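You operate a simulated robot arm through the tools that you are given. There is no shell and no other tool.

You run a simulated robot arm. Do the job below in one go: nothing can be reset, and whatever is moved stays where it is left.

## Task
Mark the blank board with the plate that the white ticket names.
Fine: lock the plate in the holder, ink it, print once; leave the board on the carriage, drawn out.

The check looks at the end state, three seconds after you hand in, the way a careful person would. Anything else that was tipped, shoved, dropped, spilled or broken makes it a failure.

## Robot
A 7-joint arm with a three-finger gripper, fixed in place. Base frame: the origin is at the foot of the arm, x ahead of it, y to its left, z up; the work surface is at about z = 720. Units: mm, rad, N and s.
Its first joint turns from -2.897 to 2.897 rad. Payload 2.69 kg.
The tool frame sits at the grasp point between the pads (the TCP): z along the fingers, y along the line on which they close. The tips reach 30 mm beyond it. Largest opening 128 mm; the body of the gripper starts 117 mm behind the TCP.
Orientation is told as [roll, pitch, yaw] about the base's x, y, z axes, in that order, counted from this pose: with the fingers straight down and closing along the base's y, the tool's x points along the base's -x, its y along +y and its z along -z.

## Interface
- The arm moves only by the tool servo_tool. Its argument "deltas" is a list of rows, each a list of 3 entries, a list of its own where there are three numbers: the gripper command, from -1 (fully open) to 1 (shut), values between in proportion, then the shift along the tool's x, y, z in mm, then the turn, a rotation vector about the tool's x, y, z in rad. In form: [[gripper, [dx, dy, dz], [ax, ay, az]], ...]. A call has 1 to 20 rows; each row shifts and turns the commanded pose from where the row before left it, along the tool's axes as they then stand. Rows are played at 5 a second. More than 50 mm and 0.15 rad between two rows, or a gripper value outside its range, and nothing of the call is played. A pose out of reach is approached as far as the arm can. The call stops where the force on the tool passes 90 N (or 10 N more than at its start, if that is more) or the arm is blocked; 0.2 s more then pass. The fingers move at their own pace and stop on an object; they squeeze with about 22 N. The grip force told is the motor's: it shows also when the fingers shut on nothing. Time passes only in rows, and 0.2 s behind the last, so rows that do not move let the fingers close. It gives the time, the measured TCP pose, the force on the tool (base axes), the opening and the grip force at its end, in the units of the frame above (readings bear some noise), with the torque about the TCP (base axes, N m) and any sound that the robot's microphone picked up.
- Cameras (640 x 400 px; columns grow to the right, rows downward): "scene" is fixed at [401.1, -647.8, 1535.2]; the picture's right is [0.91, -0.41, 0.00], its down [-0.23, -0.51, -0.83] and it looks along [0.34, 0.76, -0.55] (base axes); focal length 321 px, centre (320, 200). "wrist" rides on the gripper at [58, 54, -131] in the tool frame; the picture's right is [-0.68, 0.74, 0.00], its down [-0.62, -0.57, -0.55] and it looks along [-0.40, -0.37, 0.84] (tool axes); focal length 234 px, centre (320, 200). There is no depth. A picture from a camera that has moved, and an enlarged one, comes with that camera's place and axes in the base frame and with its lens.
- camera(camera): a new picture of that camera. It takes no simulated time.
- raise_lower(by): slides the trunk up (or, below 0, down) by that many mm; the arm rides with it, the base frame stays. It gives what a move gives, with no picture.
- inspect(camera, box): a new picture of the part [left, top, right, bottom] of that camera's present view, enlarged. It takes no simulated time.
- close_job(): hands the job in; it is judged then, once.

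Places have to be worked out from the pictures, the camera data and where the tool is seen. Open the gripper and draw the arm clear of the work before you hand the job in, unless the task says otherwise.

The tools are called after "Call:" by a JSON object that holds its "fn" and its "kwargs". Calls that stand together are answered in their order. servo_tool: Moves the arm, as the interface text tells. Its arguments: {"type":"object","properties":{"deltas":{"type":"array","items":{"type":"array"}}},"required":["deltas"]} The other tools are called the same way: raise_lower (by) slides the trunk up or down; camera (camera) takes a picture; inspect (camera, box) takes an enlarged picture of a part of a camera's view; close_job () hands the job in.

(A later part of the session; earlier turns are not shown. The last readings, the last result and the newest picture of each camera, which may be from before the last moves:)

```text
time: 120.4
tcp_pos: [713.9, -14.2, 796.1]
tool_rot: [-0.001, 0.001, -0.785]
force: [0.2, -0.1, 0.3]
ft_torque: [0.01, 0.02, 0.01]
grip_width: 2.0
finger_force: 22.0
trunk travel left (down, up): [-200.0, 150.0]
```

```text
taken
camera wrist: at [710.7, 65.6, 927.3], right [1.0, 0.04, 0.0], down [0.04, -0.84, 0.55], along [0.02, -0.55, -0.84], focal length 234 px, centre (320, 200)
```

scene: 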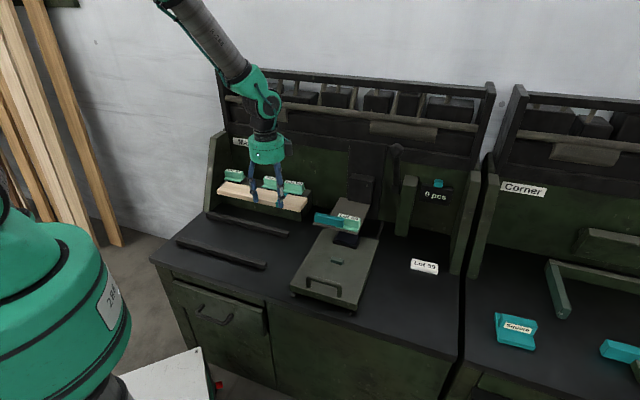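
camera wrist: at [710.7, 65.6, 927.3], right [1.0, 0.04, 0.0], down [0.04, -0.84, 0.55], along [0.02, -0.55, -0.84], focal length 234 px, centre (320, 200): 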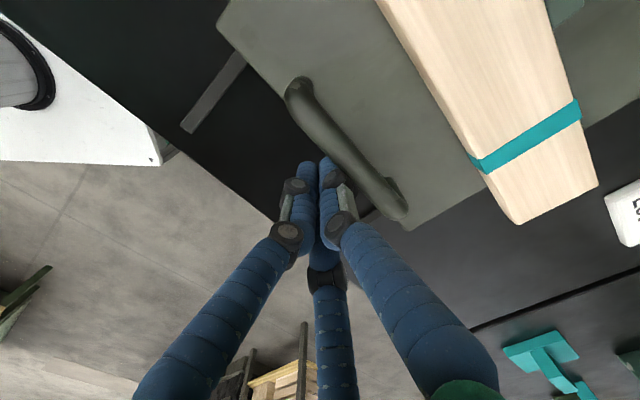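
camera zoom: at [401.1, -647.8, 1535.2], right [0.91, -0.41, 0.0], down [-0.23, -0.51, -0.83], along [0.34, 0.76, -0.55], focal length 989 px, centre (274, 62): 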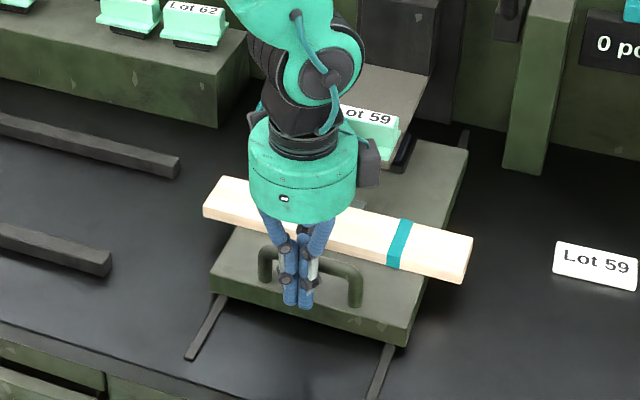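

The carriage and board move together. I'll continue to the inner stop, slowing at the end.

Call:
{"fn": "servo_tool", "kwargs": {"deltas": [[1, [0, 8, 0], [0, 0, 0]], [1, [0, 8, 0], [0, 0, 0]], [1, [0, 8, 0], [0, 0, 0]], [1, [0, 8, 0], [0, 0, 0]], [1, [0, 8, 0], [0, 0, 0]], [1, [0, 8, 0], [0, 0, 0]], [1, [0, 7, 0], [0, 0, 0]], [1, [0, 5, 0], [0, 0, 0]], [1, [0, 4, 0], [0, 0, 0]], [1, [0, 0, 0], [0, 0, 0]]]}}

Call:
{"fn": "inspect", "kwargs": {"camera": "scene", "box": [270, 180, 400, 310]}}

Call:
{"fn": "camera", "kwargs": {"camera": "wrist"}}

```text
time: 122.6
tcp_pos: [757.6, 34.4, 797.6]
tool_rot: [0.0, 0.0, -0.783]
force: [0.2, -0.1, -0.5]
ft_torque: [0.02, -0.01, 0.02]
grip_width: 2.2
finger_force: 21.5
trunk travel left (down, up): [-200.0, 150.0]
```

```text
3.08 times, centred on (335, 245) of scene
camera zoom: at [401.1, -647.8, 1535.2], right [0.91, -0.41, 0.0], down [-0.23, -0.51, -0.83], along [0.34, 0.76, -0.55], focal length 989 px, centre (274, 62)
```

zoom: 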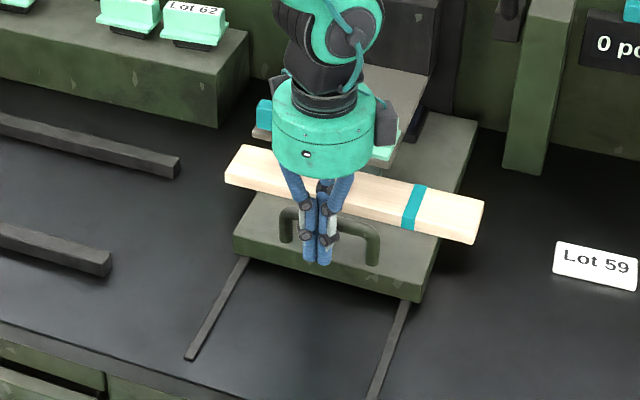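

```text
taken
camera wrist: at [755.2, 112.6, 928.1], right [1.0, 0.04, 0.0], down [0.04, -0.84, 0.55], along [0.02, -0.55, -0.84], focal length 234 px, centre (320, 200)
```

wrist: 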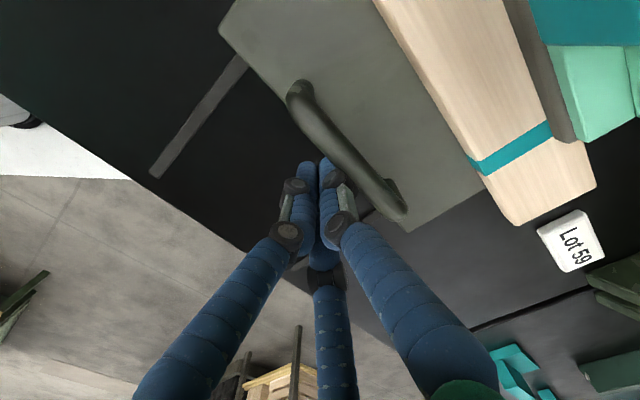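

At b≈560 with no stop so far. I'll push the last part in 3 mm steps until the stop is felt.

Call:
{"fn": "servo_tool", "kwargs": {"deltas": [[1, [0, 4, 0], [0, 0, 0]], [1, [0, 4, 0], [0, 0, 0]], [1, [0, 3, 0], [0, 0, 0]], [1, [0, 3, 0], [0, 0, 0]], [1, [0, 3, 0], [0, 0, 0]], [1, [0, 0, 0], [0, 0, 0]]]}}

Call:
{"fn": "inspect", "kwargs": {"camera": "scene", "box": [270, 180, 400, 310]}}

```text
time: 124.0
tcp_pos: [769.4, 44.8, 797.6]
tool_rot: [-0.001, 0.001, -0.784]
force: [0.8, 0.0, -1.0]
ft_torque: [-0.01, 0.0, -0.01]
grip_width: 2.3
finger_force: 21.9
trunk travel left (down, up): [-200.0, 150.0]
```

```text
3.08 times, centred on (335, 245) of scene
camera zoom: at [401.1, -647.8, 1535.2], right [0.91, -0.41, 0.0], down [-0.23, -0.51, -0.83], along [0.34, 0.76, -0.55], focal length 989 px, centre (274, 62)
```

zoom: 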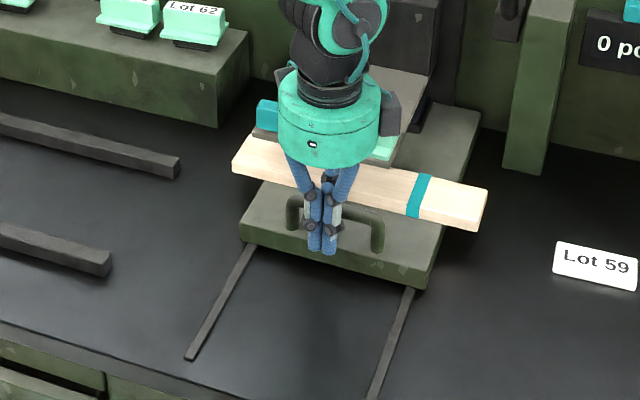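

Compared with the earlier fully-in picture there are about 20 mm left. I'll keep pushing in small steps.

Call:
{"fn": "servo_tool", "kwargs": {"deltas": [[1, [0, 4, 0], [0, 0, 0]], [1, [0, 4, 0], [0, 0, 0]], [1, [0, 4, 0], [0, 0, 0]], [1, [0, 3, 0], [0, 0, 0]], [1, [0, 3, 0], [0, 0, 0]], [1, [0, 3, 0], [0, 0, 0]], [1, [0, 3, 0], [0, 0, 0]], [1, [0, 3, 0], [0, 0, 0]], [1, [0, 0, 0], [0, 0, 0]]]}}

Call:
{"fn": "inspect", "kwargs": {"camera": "scene", "box": [270, 180, 400, 310]}}

Call:
{"fn": "camera", "kwargs": {"camera": "wrist"}}

```text
time: 125.2
tcp_pos: [774.3, 50.9, 796.7]
tool_rot: [-0.011, 0.006, -0.789]
force: [-22.5, -21.7, 28.7]
ft_torque: [0.42, -0.51, 0.04]
grip_width: 2.3
finger_force: 22.0
trunk travel left (down, up): [-200.0, 150.0]
stopped in row 6: the force on the tool passed its limit at 96 N (the readings are from after the stop); the commanded pose is now the measured one
```

```text
3.08 times, centred on (335, 245) of scene
camera zoom: at [401.1, -647.8, 1535.2], right [0.91, -0.41, 0.0], down [-0.23, -0.51, -0.83], along [0.34, 0.76, -0.55], focal length 989 px, centre (274, 62)
```

zoom: 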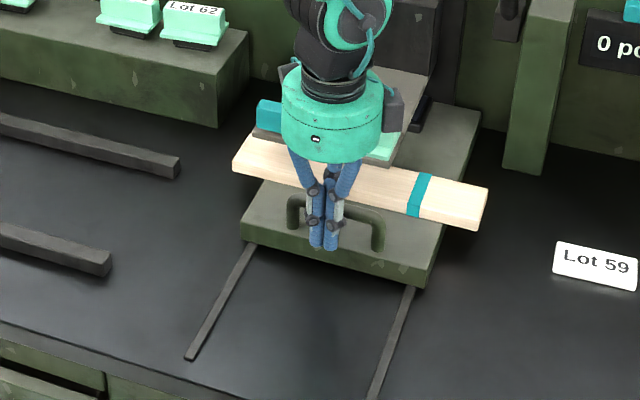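

```text
taken
camera wrist: at [773.4, 129.9, 927.4], right [1.0, 0.04, -0.01], down [0.04, -0.83, 0.55], along [0.01, -0.55, -0.84], focal length 234 px, centre (320, 200)
```

wrist: 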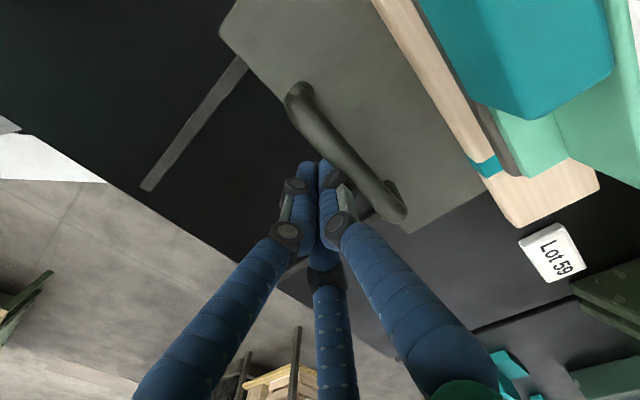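

The push stopped at 96 N. I'll view the same crop I used at the first fully-in position to see whether the carriage is really at its inner stop.

Call:
{"fn": "inspect", "kwargs": {"camera": "scene", "box": [270, 150, 420, 310]}}

Call:
{"fn": "inspect", "kwargs": {"camera": "wrist", "box": [350, 0, 640, 240]}}

```text
2.50 times, centred on (345, 230) of scene
camera zoom: at [401.1, -647.8, 1535.2], right [0.91, -0.41, 0.0], down [-0.23, -0.51, -0.83], along [0.34, 0.76, -0.55], focal length 803 px, centre (258, 125)
```

zoom: 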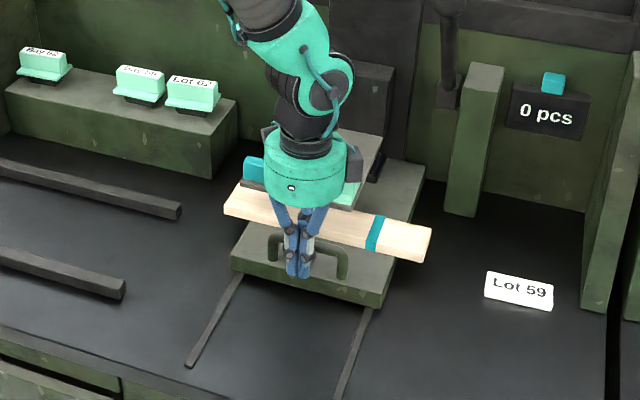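

```text
1.67 times, centred on (495, 120) of wrist
camera zoom: at [773.4, 129.9, 927.4], right [1.0, 0.04, -0.01], down [0.04, -0.83, 0.55], along [0.01, -0.55, -0.84], focal length 390 px, centre (28, 333)
```

zoom: 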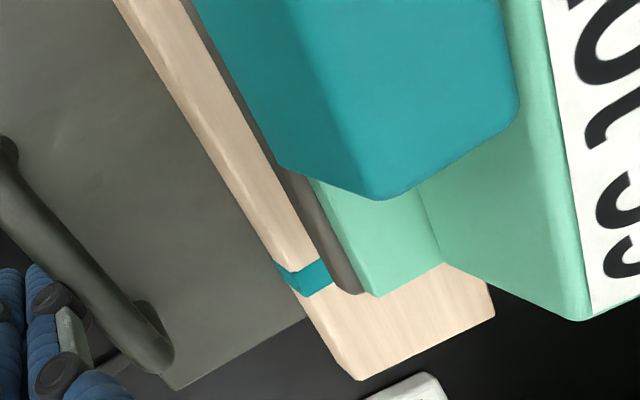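

The carriage matches the earlier fully-in picture exactly, and the board lies under the plate. I'll back the hand off the handle, rise, and go to the lever again.

Call:
{"fn": "servo_tool", "kwargs": {"deltas": [[1, [0, -8, 0], [-0.011, -0.006, -0.004]], [1, [0, -15, 0], [0, 0, 0]], [1, [0, 0, -45], [0, 0, 0]], [1, [0, 0, -45], [0, 0, 0]], [1, [0, 0, -45], [0, 0, 0]], [1, [0, 0, -45], [0, 0, 0]], [1, [0, 0, -45], [0, 0, 0]], [1, [0, 0, -45], [0, 0, 0]], [1, [0, 0, -45], [0, 0, 0]], [1, [0, 0, -45], [0, 0, 0]], [1, [0, 0, -45], [0, 0, 0]], [1, [-33, 30, -8], [0, 0, 0]], [1, [-33, 30, -8], [0, 0, 0]], [1, [-33, 30, -8], [0, 0, 0]], [1, [-33, 30, -8], [0, 0, 0]], [1, [0, 0, 0], [0, 0, 0]]]}}

Call:
{"fn": "servo_tool", "kwargs": {"deltas": [[1, [0, 0, 0], [-0.13, 0, 0]], [1, [0, 0, 0], [-0.13, 0, 0]], [1, [0, 0, 0], [-0.13, 0, 0]], [1, [0, 0, 0], [-0.13, 0, 0]], [1, [0, 0, 0], [-0.13, 0, 0]], [1, [0, 0, 0], [-0.13, 0, 0]], [1, [0, 0, 0], [-0.13, 0, 0]], [1, [0, 0, 0], [-0.13, 0, 0]], [1, [0, 0, 0], [-0.13, 0, 0]], [1, [0, 0, 0], [0, 0, 0]]]}}

Call:
{"fn": "camera", "kwargs": {"camera": "wrist"}}

Call:
{"fn": "inspect", "kwargs": {"camera": "scene", "box": [290, 170, 420, 290]}}

```text
time: 128.7
tcp_pos: [940.6, 28.7, 1229.4]
tool_rot: [0.001, 0.001, -0.781]
force: [0.7, 0.6, -0.4]
ft_torque: [-0.01, 0.09, 0.02]
grip_width: 2.3
finger_force: 22.0
trunk travel left (down, up): [-200.0, 150.0]
```

```text
time: 130.8
tcp_pos: [939.8, 28.9, 1231.0]
tool_rot: [1.171, 0.0, -0.782]
force: [0.5, -1.0, 0.0]
ft_torque: [0.01, 0.0, 0.01]
grip_width: 2.1
finger_force: 22.0
trunk travel left (down, up): [-200.0, 150.0]
```

```text
taken
camera wrist: at [827.9, -1.5, 1332.2], right [0.68, -0.27, 0.68], down [-0.07, -0.95, -0.31], along [0.73, 0.16, -0.67], focal length 234 px, centre (320, 200)
```

wrist: 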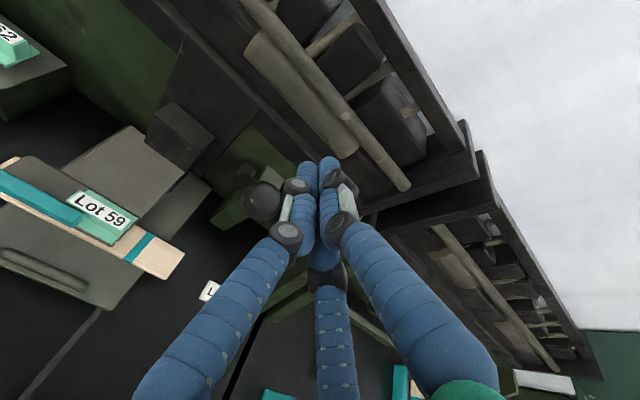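

```text
3.33 times, centred on (355, 230) of scene
camera zoom: at [401.1, -647.8, 1535.2], right [0.91, -0.41, 0.0], down [-0.23, -0.51, -0.83], along [0.34, 0.76, -0.55], focal length 1071 px, centre (203, 100)
```

zoom: 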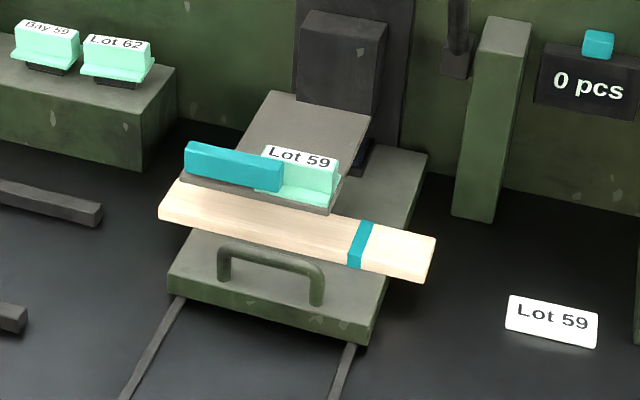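

Everything sits as intended: plate locked over the board's middle and the carriage fully in. I'll zoom once on the carriage's front corners to confirm the print position on the board before pressing.

Call:
{"fn": "inspect", "kwargs": {"camera": "scene", "box": [295, 205, 395, 280]}}

Call:
{"fn": "inspect", "kwargs": {"camera": "wrist", "box": [0, 130, 200, 290]}}

```text
5.33 times, centred on (345, 242) of scene
camera zoom: at [401.1, -647.8, 1535.2], right [0.91, -0.41, 0.0], down [-0.23, -0.51, -0.83], along [0.34, 0.76, -0.55], focal length 1714 px, centre (187, -27)
```

zoom: 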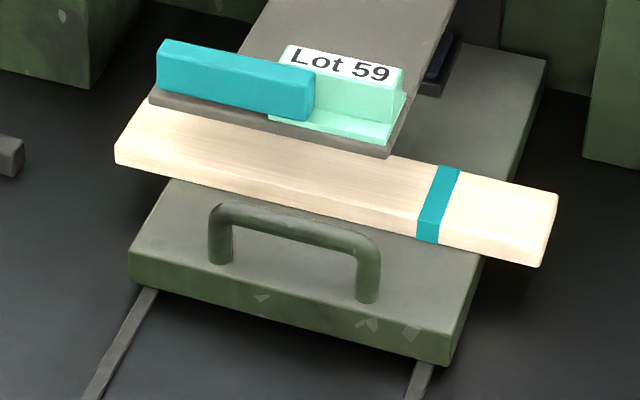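

```text
2.50 times, centred on (100, 210) of wrist
camera zoom: at [827.9, -1.5, 1332.2], right [0.68, -0.27, 0.68], down [-0.07, -0.95, -0.31], along [0.73, 0.16, -0.67], focal length 585 px, centre (870, 175)
```

zoom: 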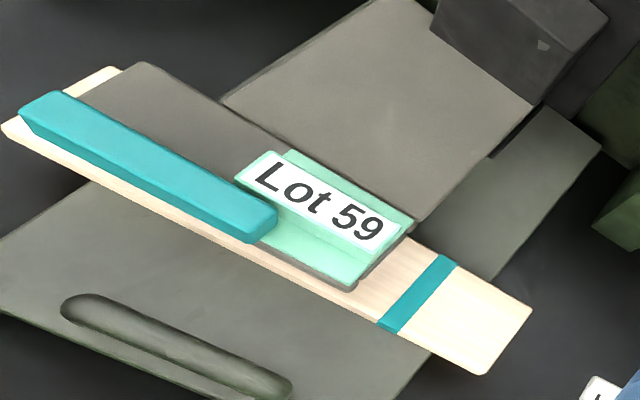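

By the corners the carriage travelled about 160 mm, so the print will land within a few millimetres of the board's centre line. I'll bring the closed fingers over the knob again.

Call:
{"fn": "servo_tool", "kwargs": {"deltas": [[1, [0, -16, 22], [0, 0, 0]], [1, [0, -17, 22], [0, 0, 0]], [1, [0, -17, 20], [0, 0, 0]], [1, [0, -6, -3], [0, 0, 0]], [1, [0, -6, -5], [0, 0, 0]], [1, [0, -6, -4], [0, 0, 0]], [1, [0, 0, 0], [0, 0, 0]]]}}

Call:
{"fn": "inspect", "kwargs": {"camera": "wrist", "box": [200, 120, 400, 280]}}

```text
time: 132.4
tcp_pos: [955.4, 43.9, 1148.5]
tool_rot: [1.172, 0.002, -0.783]
force: [-0.5, 0.3, 0.2]
ft_torque: [0.03, -0.01, -0.01]
grip_width: 2.6
finger_force: 22.0
trunk travel left (down, up): [-200.0, 150.0]
```

```text
2.50 times, centred on (300, 200) of wrist
camera zoom: at [844.2, 13.9, 1249.3], right [0.68, -0.27, 0.68], down [-0.07, -0.95, -0.31], along [0.73, 0.16, -0.67], focal length 585 px, centre (370, 200)
```

zoom: 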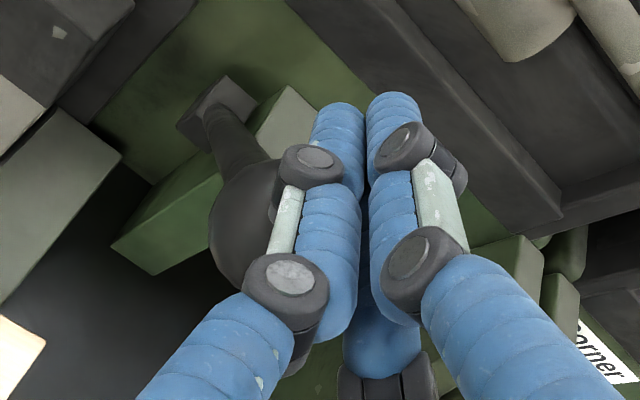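

The fingers are at the ball. I'll follow the same arc as before.

Call:
{"fn": "servo_tool", "kwargs": {"deltas": [[1, [0, -7, -0.3], [0, 0, 0]], [1, [0, -7, -0.3], [0, 0, 0]], [1, [0, -7, -0.3], [0, 0, 0]], [1, [0, -7, -0.3], [0, 0, 0]], [1, [0, -7.5, -2.4], [0, 0, 0]], [1, [0, -7.5, -2.2], [0, 0, 0]], [1, [0, -7.5, -2], [0, 0, 0]], [1, [0, -7.5, -1.6], [0, 0, 0]], [1, [0, -7.5, -1.2], [0, 0, 0]], [1, [0, 0, 0], [0, 0, 0]]]}}

Call:
{"fn": "inspect", "kwargs": {"camera": "wrist", "box": [200, 120, 400, 280]}}

Call:
{"fn": "inspect", "kwargs": {"camera": "scene", "box": [290, 170, 420, 290]}}

```text
time: 134.7
tcp_pos: [929.1, 18.2, 1091.8]
tool_rot: [1.17, 0.002, -0.782]
force: [-0.3, -0.1, -0.6]
ft_torque: [0.0, -0.02, -0.01]
grip_width: 2.5
finger_force: 21.5
trunk travel left (down, up): [-200.0, 150.0]
```

```text
2.50 times, centred on (300, 200) of wrist
camera zoom: at [817.9, -11.5, 1192.5], right [0.68, -0.27, 0.68], down [-0.07, -0.95, -0.31], along [0.73, 0.16, -0.67], focal length 585 px, centre (370, 200)
```

zoom: 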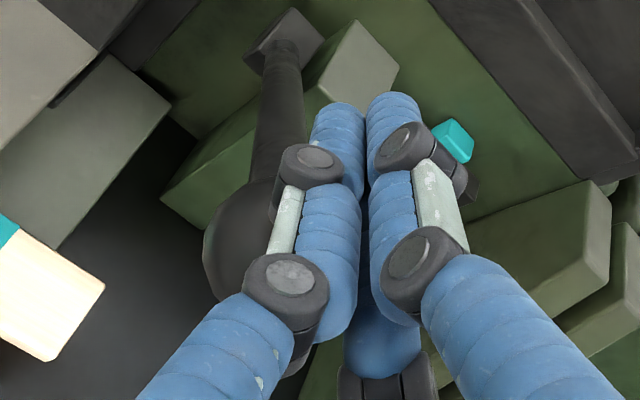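

```text
3.33 times, centred on (355, 230) of scene
camera zoom: at [401.1, -647.8, 1535.2], right [0.91, -0.41, 0.0], down [-0.23, -0.51, -0.83], along [0.34, 0.76, -0.55], focal length 1071 px, centre (203, 100)
```

zoom: 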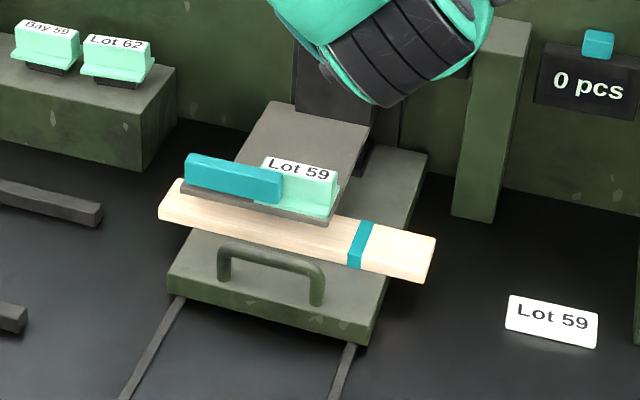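

The head is descending over the board just as before. I'll continue along the arc, flattening the hand as I go.

Call:
{"fn": "servo_tool", "kwargs": {"deltas": [[1, [0, -7.5, -1.3], [0, 0, 0]], [1, [0, -7.5, -1.1], [0, 0, 0]], [1, [0, -7.5, -0.9], [0, 0, 0]], [1, [0, -7.5, -0.6], [0, 0, 0]], [1, [0, -7.5, -0.3], [0, 0, 0]], [1, [0, -7.5, -2.2], [-0.05, 0, 0]], [1, [0, -7.5, -2.2], [-0.05, 0, 0]], [1, [0, -7.5, -2.2], [-0.05, 0, 0]], [1, [0, -7.5, -2.2], [-0.05, 0, 0]], [1, [0, 0, 0], [0, 0, 0]]]}}

Call:
{"fn": "inspect", "kwargs": {"camera": "wrist", "box": [100, 100, 400, 280]}}

```text
time: 136.8
tcp_pos: [902.8, -7.2, 1032.5]
tool_rot: [1.372, 0.001, -0.782]
force: [0.0, -1.4, 0.7]
ft_torque: [0.02, -0.03, 0.0]
grip_width: 2.0
finger_force: 22.3
trunk travel left (down, up): [-200.0, 150.0]
```

```text
2.13 times, centred on (250, 190) of wrist
camera zoom: at [779.4, -49.2, 1111.7], right [0.58, -0.37, 0.72], down [-0.02, -0.89, -0.45], along [0.81, 0.25, -0.53], focal length 500 px, centre (469, 221)
```

zoom: 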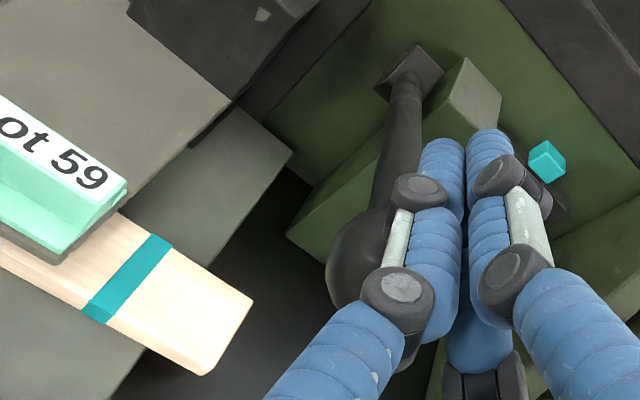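

Tracking well. I'll continue the next part of the stroke.

Call:
{"fn": "servo_tool", "kwargs": {"deltas": [[1, [0, -7.8, -3.5], [-0.04, 0, 0]], [1, [0, -7.8, -3.5], [-0.04, 0, 0]], [1, [0, -7.8, -3.3], [-0.04, 0, 0]], [1, [0, -7.8, -3.2], [-0.04, 0, 0]], [1, [0, -7.8, -3], [-0.04, 0, 0]], [1, [0, 0, 0], [0, 0, 0]]]}}

Call:
{"fn": "inspect", "kwargs": {"camera": "wrist", "box": [20, 90, 320, 280]}}

```text
time: 138.2
tcp_pos: [889.7, -22.4, 997.7]
tool_rot: [1.57, 0.002, -0.781]
force: [0.1, 0.5, 0.1]
ft_torque: [0.0, -0.01, 0.02]
grip_width: 2.3
finger_force: 21.8
trunk travel left (down, up): [-200.0, 150.0]
```

```text
2.11 times, centred on (170, 185) of wrist
camera zoom: at [755.8, -74.1, 1051.1], right [0.48, -0.48, 0.74], down [0.05, -0.82, -0.57], along [0.88, 0.31, -0.37], focal length 493 px, centre (636, 232)
```

zoom: 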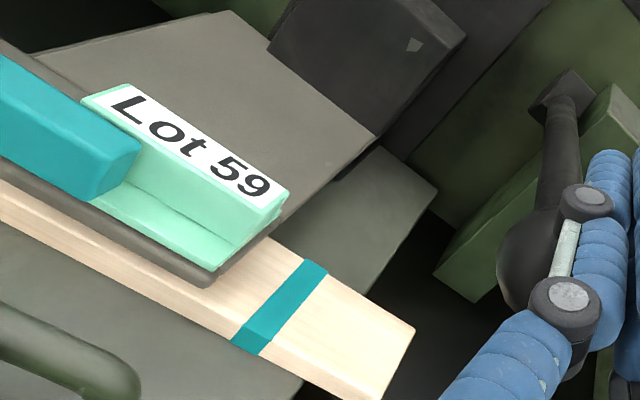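

The stamp is now close above the board. I'll press the final few millimetres in small steps and watch for the firm contact.

Call:
{"fn": "servo_tool", "kwargs": {"deltas": [[1, [0, -5, -0.8], [0, 0, 0]], [1, [0, -5, -0.7], [0, 0, 0]], [1, [0, -5, -0.6], [0, 0, 0]], [1, [0, -5, -0.4], [0, 0, 0]], [1, [0, -5, -0.2], [0, 0, 0]], [1, [0, -5, 0], [0, 0, 0]], [1, [0, 0, 0], [0, 0, 0]]]}}

Call:
{"fn": "inspect", "kwargs": {"camera": "wrist", "box": [20, 90, 320, 280]}}

Call:
{"fn": "inspect", "kwargs": {"camera": "scene", "box": [410, 165, 470, 215]}}

```text
time: 139.6
tcp_pos: [894.2, -23.9, 986.7]
tool_rot: [1.592, -0.018, -0.781]
force: [4.8, 4.2, 29.2]
ft_torque: [0.1, 0.18, 0.2]
grip_width: 1.8
finger_force: 22.0
trunk travel left (down, up): [-200.0, 150.0]
stopped in row 6: the force on the tool passed its limit at 96 N (the readings are from after the stop); the commanded pose is now the measured one
```

```text
2.11 times, centred on (170, 185) of wrist
camera zoom: at [758.9, -77.3, 1036.2], right [0.46, -0.48, 0.75], down [0.07, -0.82, -0.57], along [0.88, 0.31, -0.35], focal length 493 px, centre (636, 232)
```

zoom: 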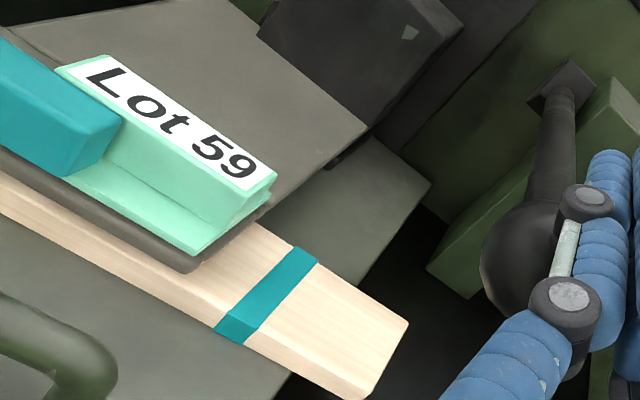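

```text
8.00 times, centred on (440, 190) of scene
camera zoom: at [401.1, -647.8, 1535.2], right [0.91, -0.41, 0.0], down [-0.23, -0.51, -0.83], along [0.34, 0.76, -0.55], focal length 2571 px, centre (-640, 280)
```

zoom: 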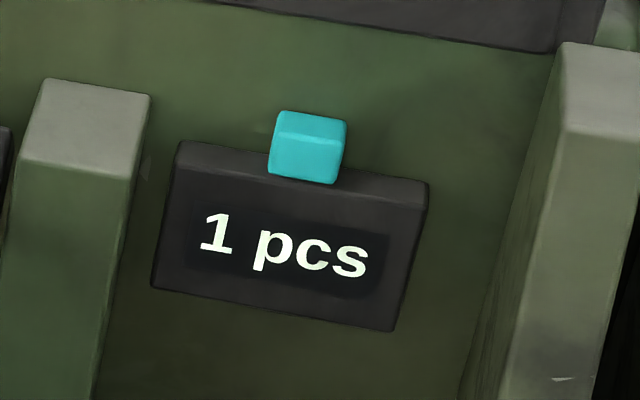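

The counter now reads "1 pcs", so the print was made once. I'll ease off upward without pressing again, withdraw, and line up with the knob to raise the lever.

Call:
{"fn": "servo_tool", "kwargs": {"deltas": [[1, [0, 5, 0], [0, 0, 0]], [1, [0, 6, 0], [0, 0, 0]], [1, [0, 6, 0], [0, 0, 0]], [1, [0, 8, -5], [0, 0, 0.018]], [1, [0, 6, -20], [0, 0, 0]], [1, [0, 0, -30], [0, 0, 0]], [1, [0, 0, -25], [0, 0, 0]], [-0.2, [0, -10, 0], [0.05, 0, 0]], [-0.2, [0, -15, 0], [0.05, 0, 0]], [-0.2, [0, -15, 0], [0.05, 0, 0]], [-0.2, [0, -12, 0], [0.045, 0, 0]], [-0.2, [0, 0, 0], [0, 0, 0]]]}}

Call:
{"fn": "camera", "kwargs": {"camera": "wrist"}}

Call:
{"fn": "inspect", "kwargs": {"camera": "scene", "box": [300, 120, 450, 260]}}

```text
time: 142.2
tcp_pos: [831.2, -82.9, 957.3]
tool_rot: [1.389, 0.009, -0.778]
force: [0.1, -0.7, 0.9]
ft_torque: [0.01, -0.02, 0.0]
grip_width: 76.7
finger_force: 0.1
trunk travel left (down, up): [-200.0, 150.0]
```

```text
taken
camera wrist: at [707.6, -127.9, 1035.0], right [0.58, -0.39, 0.72], down [-0.02, -0.89, -0.46], along [0.82, 0.26, -0.52], focal length 234 px, centre (320, 200)
```

wrist: 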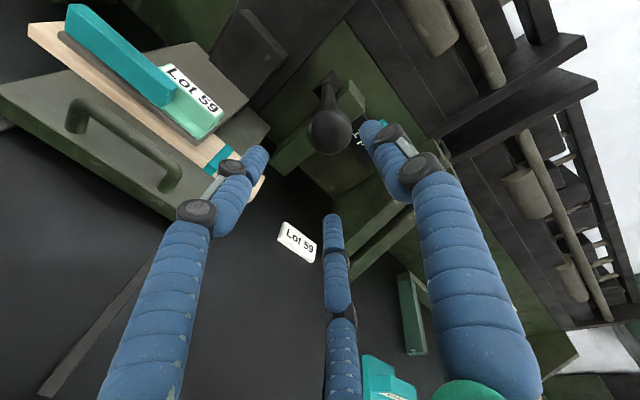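

```text
2.86 times, centred on (375, 190) of scene
camera zoom: at [401.1, -647.8, 1535.2], right [0.91, -0.41, 0.0], down [-0.23, -0.51, -0.83], along [0.34, 0.76, -0.55], focal length 918 px, centre (163, 229)
```

zoom: 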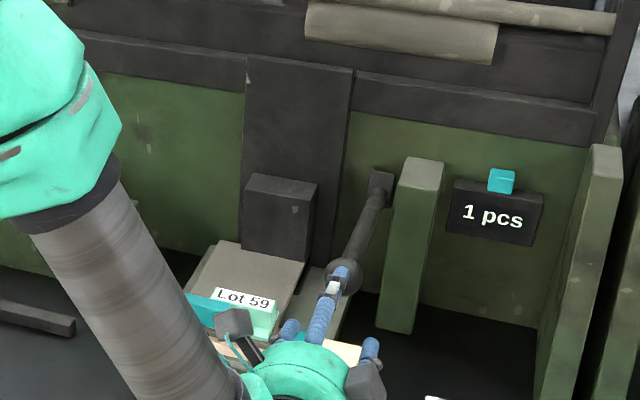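

The lever stayed down and the hand is open behind the knob. I'll line up and advance most of the way, then check the centring.

Call:
{"fn": "servo_tool", "kwargs": {"deltas": [[-0.2, [1.5, 5, 0], [0, -0.009, -0.009]], [-0.2, [1, 5, 15], [0, 0, 0]], [-0.2, [0, 1, 25], [0, 0, 0]], [-0.2, [0, 1, 25], [0, 0, 0]], [-0.2, [0, 0, 0], [0, 0, 0]]]}}

Call:
{"fn": "camera", "kwargs": {"camera": "wrist"}}

```text
time: 143.4
tcp_pos: [879.0, -36.8, 957.9]
tool_rot: [1.389, -0.002, -0.787]
force: [0.2, 0.0, 0.0]
ft_torque: [0.05, -0.05, 0.0]
grip_width: 76.6
finger_force: 0.1
trunk travel left (down, up): [-200.0, 150.0]
```

```text
taken
camera wrist: at [753.6, -79.0, 1033.6], right [0.57, -0.38, 0.73], down [-0.02, -0.89, -0.46], along [0.82, 0.25, -0.51], focal length 234 px, centre (320, 200)
```

wrist: 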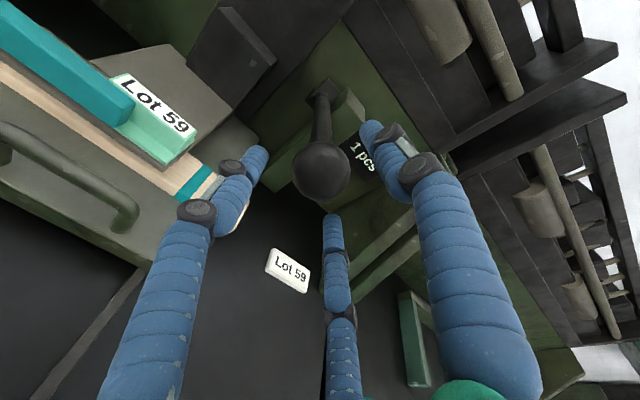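

The ball is on the hand's axis, about 28 mm ahead. I'll advance and close on it.

Call:
{"fn": "servo_tool", "kwargs": {"deltas": [[-0.2, [0, 0, 14], [0, 0, 0]], [-0.2, [0, 0, 12], [0, 0, 0]], [1, [0, 0, 0], [0, 0, 0]], [1, [0, 0, 0], [0, 0, 0]], [1, [0, 0, 0], [0, 0, 0]]]}}

Call:
{"fn": "inspect", "kwargs": {"camera": "wrist", "box": [220, 100, 420, 260]}}

```text
time: 144.6
tcp_pos: [896.7, -15.7, 953.4]
tool_rot: [1.389, -0.006, -0.784]
force: [12.6, 29.3, 4.4]
ft_torque: [-0.18, -0.12, -0.53]
grip_width: 42.6
finger_force: 44.8
trunk travel left (down, up): [-200.0, 150.0]
```

```text
2.50 times, centred on (320, 180) of wrist
camera zoom: at [771.4, -58.8, 1029.6], right [0.57, -0.38, 0.73], down [-0.02, -0.89, -0.46], along [0.82, 0.25, -0.51], focal length 585 px, centre (320, 250)
```

zoom: 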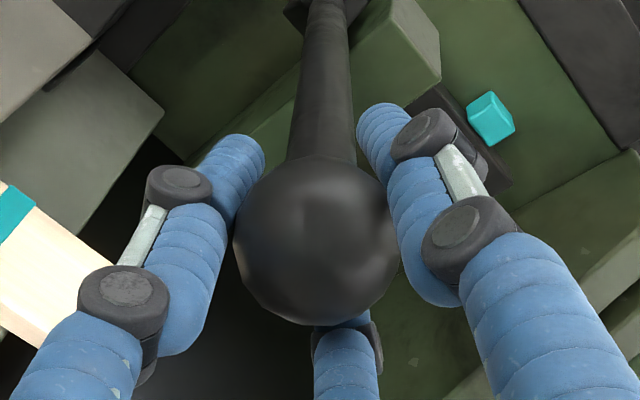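

The knob is gripped. I'll swing the lever back up along its arc as before.

Call:
{"fn": "servo_tool", "kwargs": {"deltas": [[1, [0, 0, 2], [0, 0, 0]], [1, [0, 13.5, 0.3], [0.05, 0, 0]], [1, [0, 13.5, 0.3], [0.05, 0, 0]], [1, [0, 13.5, 0.3], [0.05, 0, 0]], [1, [0, 13.5, 0.3], [0.05, 0, 0]], [1, [0, 13.5, 0.3], [0.05, 0, 0]], [1, [0, 13.5, 0.3], [0.05, 0, 0]], [1, [0, 13.5, 0.3], [0.05, 0, 0]], [1, [0, 13.5, 0.3], [0.05, 0, 0]], [1, [0, 13.5, 0.3], [0.05, 0, 0]], [1, [0, 13.5, 0.3], [0.05, 0, 0]], [1, [0, 0, 0], [0, 0, 0]]]}}

Call:
{"fn": "inspect", "kwargs": {"camera": "wrist", "box": [220, 100, 420, 260]}}

Call:
{"fn": "inspect", "kwargs": {"camera": "scene", "box": [290, 170, 420, 290]}}

```text
time: 147.2
tcp_pos: [934.4, 25.7, 1074.7]
tool_rot: [0.89, -0.003, -0.785]
force: [-11.1, 18.3, -4.5]
ft_torque: [-0.13, -0.06, 0.03]
grip_width: 40.4
finger_force: 45.1
trunk travel left (down, up): [-200.0, 150.0]
```

```text
2.50 times, centred on (320, 180) of wrist
camera zoom: at [845.7, 18.8, 1199.1], right [0.8, -0.15, 0.57], down [-0.12, -0.99, -0.09], along [0.58, 0.01, -0.81], focal length 585 px, centre (320, 250)
```

zoom: 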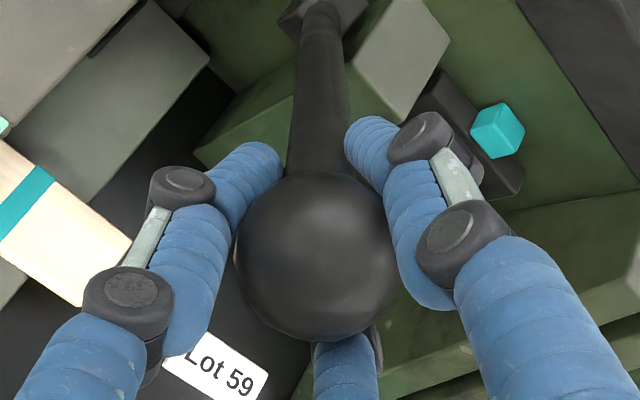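

```text
3.33 times, centred on (355, 230) of scene
camera zoom: at [401.1, -647.8, 1535.2], right [0.91, -0.41, 0.0], down [-0.23, -0.51, -0.83], along [0.34, 0.76, -0.55], focal length 1071 px, centre (203, 100)
```

zoom: 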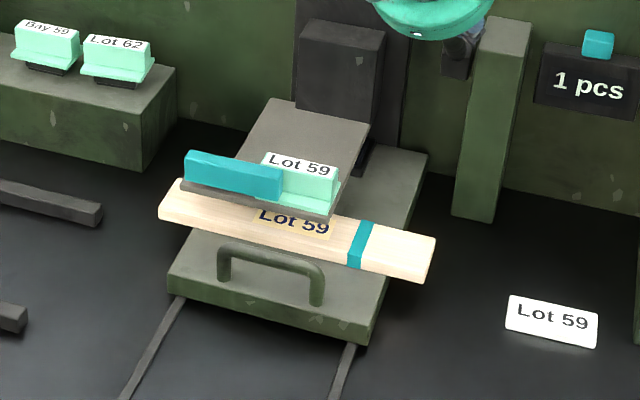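

"Lot 59" is visibly printed on the board. I'll raise the lever the rest of the way.

Call:
{"fn": "servo_tool", "kwargs": {"deltas": [[1, [1.5, 13, 0.3], [0.05, 0, 0]], [1, [1, 13, 0.3], [0.05, 0, 0]], [1, [0, 13, 0.3], [0.05, 0, 0]], [1, [0, 10.8, 0.3], [0.04, 0, 0]], [1, [0, 10.8, 0.3], [0.04, 0, 0]], [1, [0, 8, 0.2], [0.03, 0, 0]], [1, [0, 0, 0], [0, 0, 0]]]}}

Call:
{"fn": "inspect", "kwargs": {"camera": "scene", "box": [290, 170, 420, 290]}}

Call:
{"fn": "inspect", "kwargs": {"camera": "scene", "box": [305, 180, 375, 250]}}

```text
time: 148.8
tcp_pos: [969.8, 60.3, 1121.8]
tool_rot: [0.631, -0.002, -0.788]
force: [1.7, -2.5, -4.1]
ft_torque: [-0.28, 0.38, 0.02]
grip_width: 39.6
finger_force: 45.2
trunk travel left (down, up): [-200.0, 150.0]
```

```text
3.33 times, centred on (355, 230) of scene
camera zoom: at [401.1, -647.8, 1535.2], right [0.91, -0.41, 0.0], down [-0.23, -0.51, -0.83], along [0.34, 0.76, -0.55], focal length 1071 px, centre (203, 100)
```

zoom: 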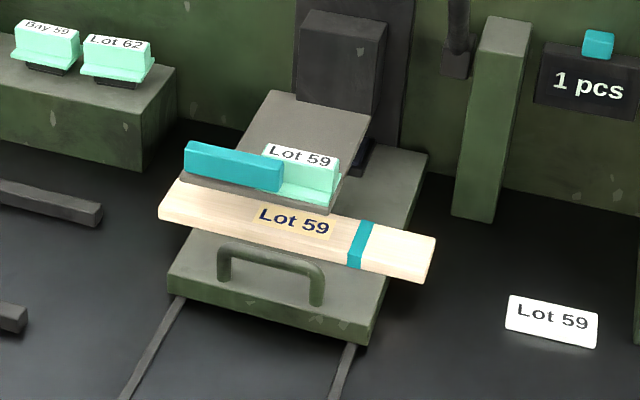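

```text
5.71 times, centred on (340, 215) of scene
camera zoom: at [401.1, -647.8, 1535.2], right [0.91, -0.41, 0.0], down [-0.23, -0.51, -0.83], along [0.34, 0.76, -0.55], focal length 1836 px, centre (206, 114)
```

zoom: 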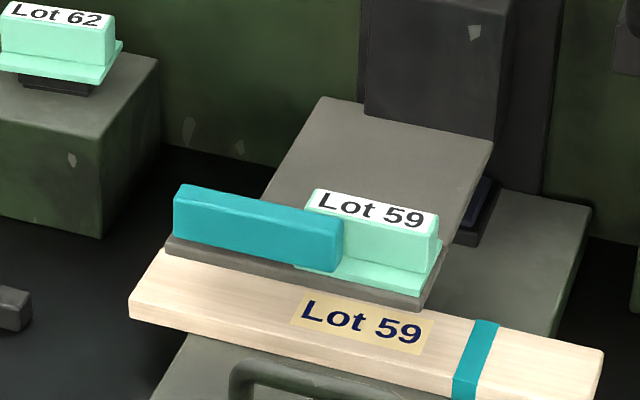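

The lever and head are fully up and the print is clean and centred on the board. I'll release the knob, withdraw along the lever axis, and return the hand to vertical.

Call:
{"fn": "servo_tool", "kwargs": {"deltas": [[-0.4, [0, 0, 0], [0, 0, 0]], [-0.4, [0, 0, 0], [0, 0, 0]], [-0.4, [0, 0, -20], [0, 0, 0]], [-0.4, [0, 0, -35], [0, 0, 0]], [-0.4, [0, 0, -35], [0, 0, 0]], [-0.4, [0, 0, -20], [0, 0, 0]], [-0.4, [0, 0, 0], [0.13, 0, 0]], [-0.4, [0, 0, 0], [0.13, 0, 0]], [-0.4, [0, 0, 0], [0.13, 0, 0]], [-0.4, [0, 0, 0], [0.13, 0, 0]], [-0.4, [0, 0, 0], [0.111, 0, 0]], [-0.4, [0, 0, 0], [0, 0, 0]]]}}

Call:
{"fn": "camera", "kwargs": {"camera": "scene"}}

```text
time: 151.4
tcp_pos: [922.6, 15.3, 1209.6]
tool_rot: [-0.002, -0.003, -0.786]
force: [0.0, -0.1, -0.4]
ft_torque: [-0.07, -0.01, -0.03]
grip_width: 89.7
finger_force: 0.1
trunk travel left (down, up): [-200.0, 150.0]
```

```text
taken
```

scene: 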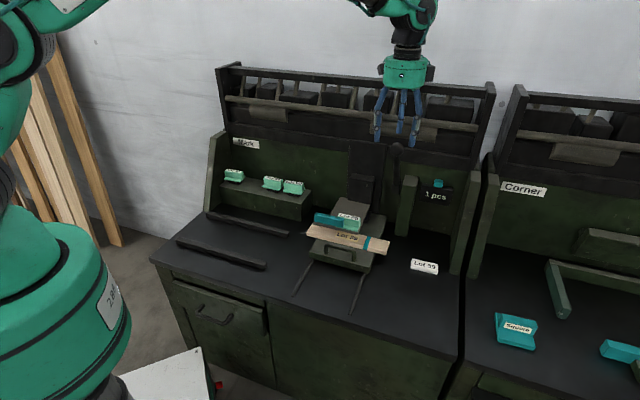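

The lever stays up and the hand is clear. I'll move over the handle and come down part-way to check the spot for hooking it from behind.

Call:
{"fn": "servo_tool", "kwargs": {"deltas": [[-1, [32, -31, 0], [0, 0, 0]], [-1, [32, -31, 0], [0, 0, 0]], [-1, [32, -31, 0], [0, 0, 0]], [-1, [32, -31, 0], [0, 0, 0]], [-1, [0, 0, 46], [0, 0, 0]], [-1, [0, 0, 46], [0, 0, 0]], [-1, [0, 0, 46], [0, 0, 0]], [-1, [0, 0, 46], [0, 0, 0]], [-1, [0, 0, 46], [0, 0, 0]], [-1, [0, 0, 46], [0, 0, 0]], [-1, [0, 0, 0], [0, 0, 0]]]}}

Call:
{"fn": "camera", "kwargs": {"camera": "wrist"}}

Call:
{"fn": "inspect", "kwargs": {"camera": "scene", "box": [280, 160, 410, 290]}}

```text
time: 153.8
tcp_pos: [744.9, 16.9, 932.1]
tool_rot: [0.001, -0.002, -0.786]
force: [0.8, 0.8, -0.5]
ft_torque: [0.02, 0.02, -0.01]
grip_width: 128.1
finger_force: 0.0
trunk travel left (down, up): [-200.0, 150.0]
```

```text
taken
camera wrist: at [740.9, 96.4, 1063.4], right [1.0, 0.04, 0.0], down [0.03, -0.83, 0.55], along [0.02, -0.55, -0.84], focal length 234 px, centre (320, 200)
```

wrist: 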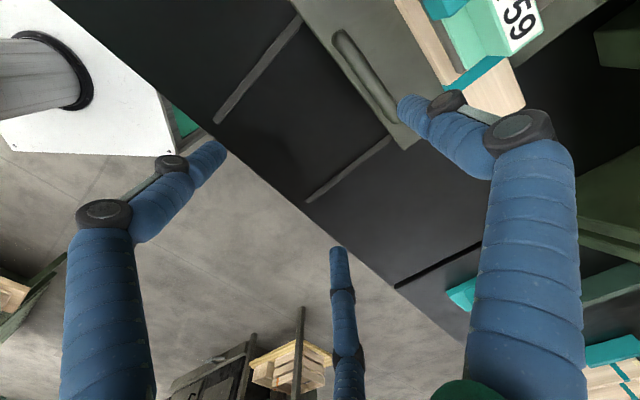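

```text
3.08 times, centred on (345, 225) of scene
camera zoom: at [401.1, -647.8, 1535.2], right [0.91, -0.41, 0.0], down [-0.23, -0.51, -0.83], along [0.34, 0.76, -0.55], focal length 989 px, centre (243, 123)
```

zoom: 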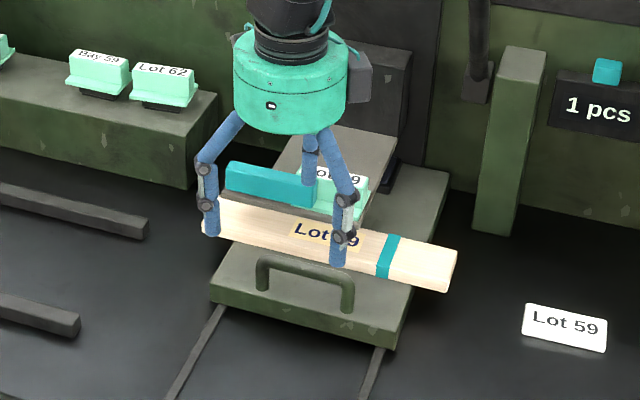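

The handle bar is at b≈608 with the board's front edge well behind it. I'll shift so the rear finger drops between bar and board, then descend to handle height.

Call:
{"fn": "servo_tool", "kwargs": {"deltas": [[-1, [0, 10, 0], [0, 0, 0]], [-1, [0, 9, 0], [0, 0, 0]], [-1, [0, 0, 40], [0, 0, 0]], [-1, [0, 0, 40], [0, 0, 0]], [-1, [0, 0, 30], [0, 0, 0]], [-1, [0, 0, 22], [0, 0, 0]], [-1, [0, 0, 0], [0, 0, 0]]]}}

Call:
{"fn": "camera", "kwargs": {"camera": "wrist"}}

Call:
{"fn": "inspect", "kwargs": {"camera": "scene", "box": [280, 180, 410, 300]}}

```text
time: 155.4
tcp_pos: [758.5, 30.6, 802.9]
tool_rot: [0.0, 0.0, -0.785]
force: [-0.4, 0.3, 0.4]
ft_torque: [0.01, 0.0, 0.01]
grip_width: 127.8
finger_force: 0.2
trunk travel left (down, up): [-200.0, 150.0]
```

```text
taken
camera wrist: at [755.6, 108.9, 933.4], right [1.0, 0.04, 0.0], down [0.03, -0.83, 0.55], along [0.02, -0.55, -0.84], focal length 234 px, centre (320, 200)
```

wrist: 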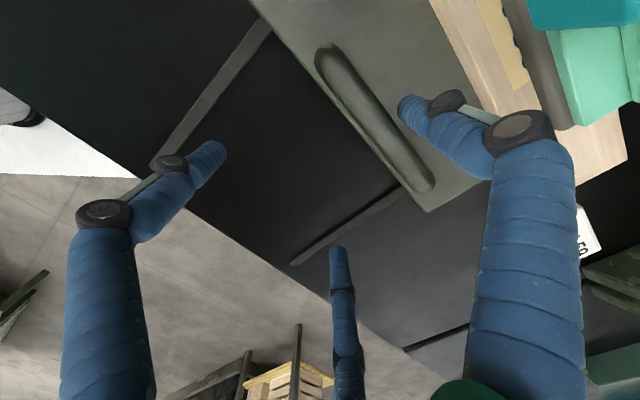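

```text
3.33 times, centred on (345, 240) of scene
camera zoom: at [401.1, -647.8, 1535.2], right [0.91, -0.41, 0.0], down [-0.23, -0.51, -0.83], along [0.34, 0.76, -0.55], focal length 1071 px, centre (237, 67)
```

zoom: 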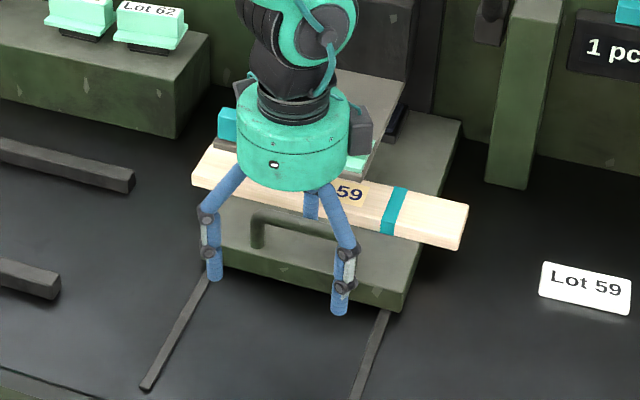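

The rear finger is behind the bar with clearance. I'll lower 3 mm and draw the carriage out gently.

Call:
{"fn": "servo_tool", "kwargs": {"deltas": [[-1, [0, 0, 3], [0, 0, 0]], [-1, [0, -3, 0], [0, 0, 0]], [-1, [0, -4, 0], [0, 0, 0]], [-1, [0, -5, 0], [0, 0, 0]], [-1, [0, -6, 0], [0, 0, 0]], [-1, [0, -7, 0], [0, 0, 0]], [-1, [0, -7, 0], [0, 0, 0]], [-1, [0, -7, 0], [0, 0, 0]], [-1, [0, -7, 0], [0, 0, 0]], [-1, [0, -7, 0], [0, 0, 0]], [-1, [0, -7, 0], [0, 0, 0]], [-1, [0, -6, 0], [0, 0, 0]], [-1, [0, -5, 0], [0, 0, 0]], [-1, [0, 0, 0], [0, 0, 0]]]}}

Call:
{"fn": "inspect", "kwargs": {"camera": "scene", "box": [270, 180, 410, 310]}}

Call:
{"fn": "camera", "kwargs": {"camera": "wrist"}}

```text
time: 158.4
tcp_pos: [708.3, -19.8, 799.9]
tool_rot: [0.001, -0.002, -0.785]
force: [-0.9, -0.4, 0.0]
ft_torque: [-0.01, 0.01, 0.03]
grip_width: 128.0
finger_force: 0.0
trunk travel left (down, up): [-200.0, 150.0]
```

```text
3.08 times, centred on (340, 245) of scene
camera zoom: at [401.1, -647.8, 1535.2], right [0.91, -0.41, 0.0], down [-0.23, -0.51, -0.83], along [0.34, 0.76, -0.55], focal length 989 px, centre (258, 62)
```

zoom: 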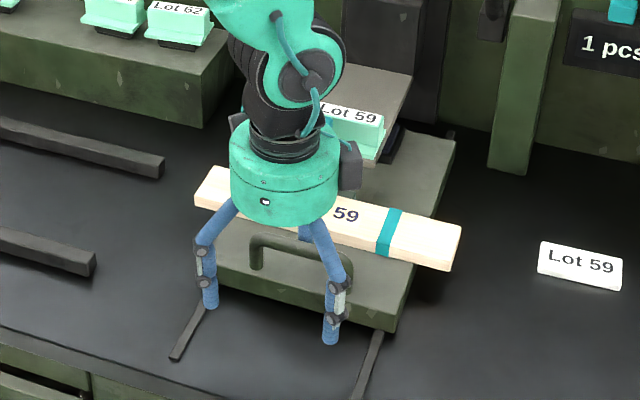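

```text
taken
camera wrist: at [705.0, 60.1, 930.0], right [1.0, 0.04, 0.0], down [0.03, -0.83, 0.55], along [0.02, -0.55, -0.84], focal length 234 px, centre (320, 200)
```

wrist: 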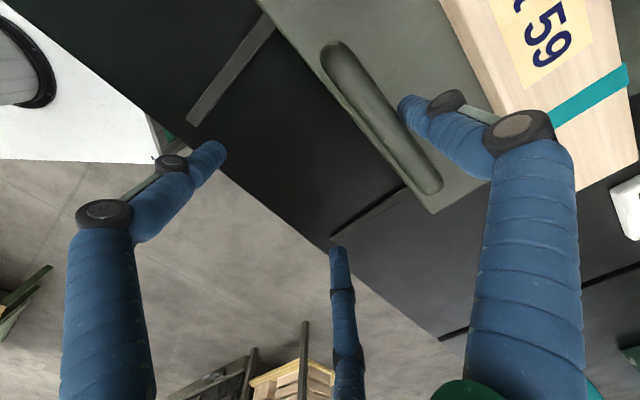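

The carriage and board are coming out together. I'll continue, slowing toward the outer stop.

Call:
{"fn": "servo_tool", "kwargs": {"deltas": [[-1, [0, -5, 0], [0, 0, 0]], [-1, [0, -7, 0], [0, 0, 0]], [-1, [0, -7, 0], [0, 0, 0]], [-1, [0, -7, 0], [0, 0, 0]], [-1, [0, -7, 0], [0, 0, 0]], [-1, [0, -7, 0], [0, 0, 0]], [-1, [0, -7, 0], [0, 0, 0]], [-1, [0, -7, 0], [0, 0, 0]], [-1, [0, -7, 0], [0, 0, 0]], [-1, [0, -6, 0], [0, 0, 0]], [-1, [0, -6, 0], [0, 0, 0]], [-1, [0, -5, 0], [0, 0, 0]], [-1, [0, -4, 0], [0, 0, 0]], [-1, [0, -3, 0], [0, 0, 0]], [-1, [0, -2, 0], [0, 0, 0]], [-1, [0, 0, 0], [0, 0, 0]]]}}

Call:
{"fn": "inspect", "kwargs": {"camera": "scene", "box": [280, 170, 400, 310]}}

Call:
{"fn": "inspect", "kwargs": {"camera": "scene", "box": [320, 225, 384, 275]}}

```text
time: 161.8
tcp_pos: [647.4, -81.5, 799.9]
tool_rot: [0.001, -0.002, -0.786]
force: [0.2, -0.8, 0.0]
ft_torque: [-0.03, 0.02, -0.02]
grip_width: 127.8
finger_force: 0.0
trunk travel left (down, up): [-200.0, 150.0]
```

```text
2.86 times, centred on (340, 240) of scene
camera zoom: at [401.1, -647.8, 1535.2], right [0.91, -0.41, 0.0], down [-0.23, -0.51, -0.83], along [0.34, 0.76, -0.55], focal length 918 px, centre (263, 86)
```

zoom: 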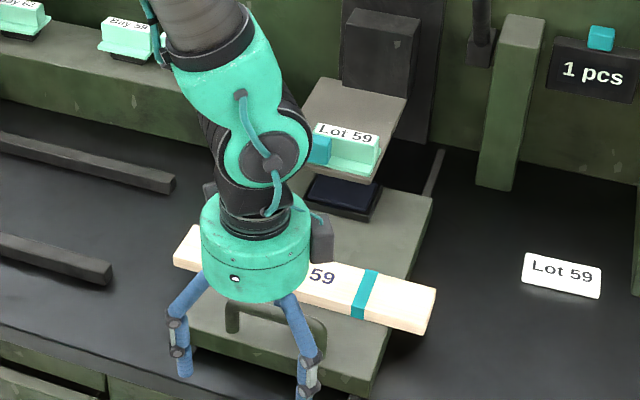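

```text
8.00 times, centred on (352, 250) of scene
camera zoom: at [401.1, -647.8, 1535.2], right [0.91, -0.41, 0.0], down [-0.23, -0.51, -0.83], along [0.34, 0.76, -0.55], focal length 2571 px, centre (64, -200)
```

zoom: 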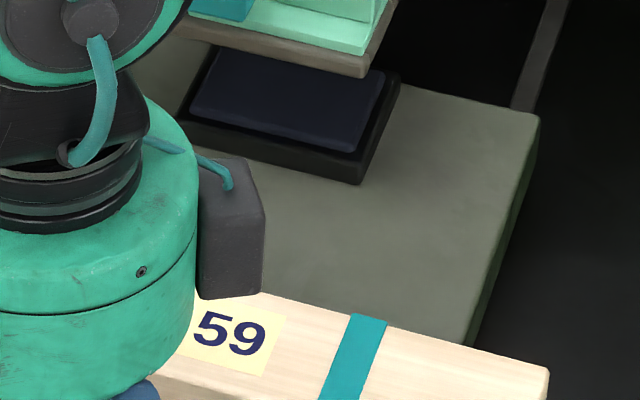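

About 7 mm remain to the outer stop. I'll draw it the rest of the way gently.

Call:
{"fn": "servo_tool", "kwargs": {"deltas": [[-1, [0, -3, 0], [0, 0, 0]], [-1, [0, -2, 0], [0, 0, 0]], [-1, [0, -2, 0], [0, 0, 0]], [-1, [0, -1.5, 0], [0, 0, 0]], [-1, [0, -1, 0], [0, 0, 0]], [-1, [0, 0, 0], [0, 0, 0]]]}}

Call:
{"fn": "inspect", "kwargs": {"camera": "scene", "box": [320, 225, 384, 275]}}

```text
time: 163.2
tcp_pos: [641.9, -86.7, 798.6]
tool_rot: [0.0, -0.002, -0.786]
force: [11.4, 12.8, -2.8]
ft_torque: [-0.13, 0.05, 0.12]
grip_width: 128.0
finger_force: 0.0
trunk travel left (down, up): [-200.0, 150.0]
```

```text
8.00 times, centred on (352, 250) of scene
camera zoom: at [401.1, -647.8, 1535.2], right [0.91, -0.41, 0.0], down [-0.23, -0.51, -0.83], along [0.34, 0.76, -0.55], focal length 2571 px, centre (64, -200)
```

zoom: 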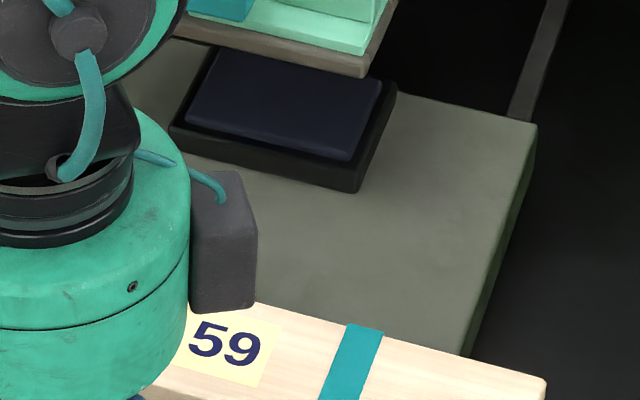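

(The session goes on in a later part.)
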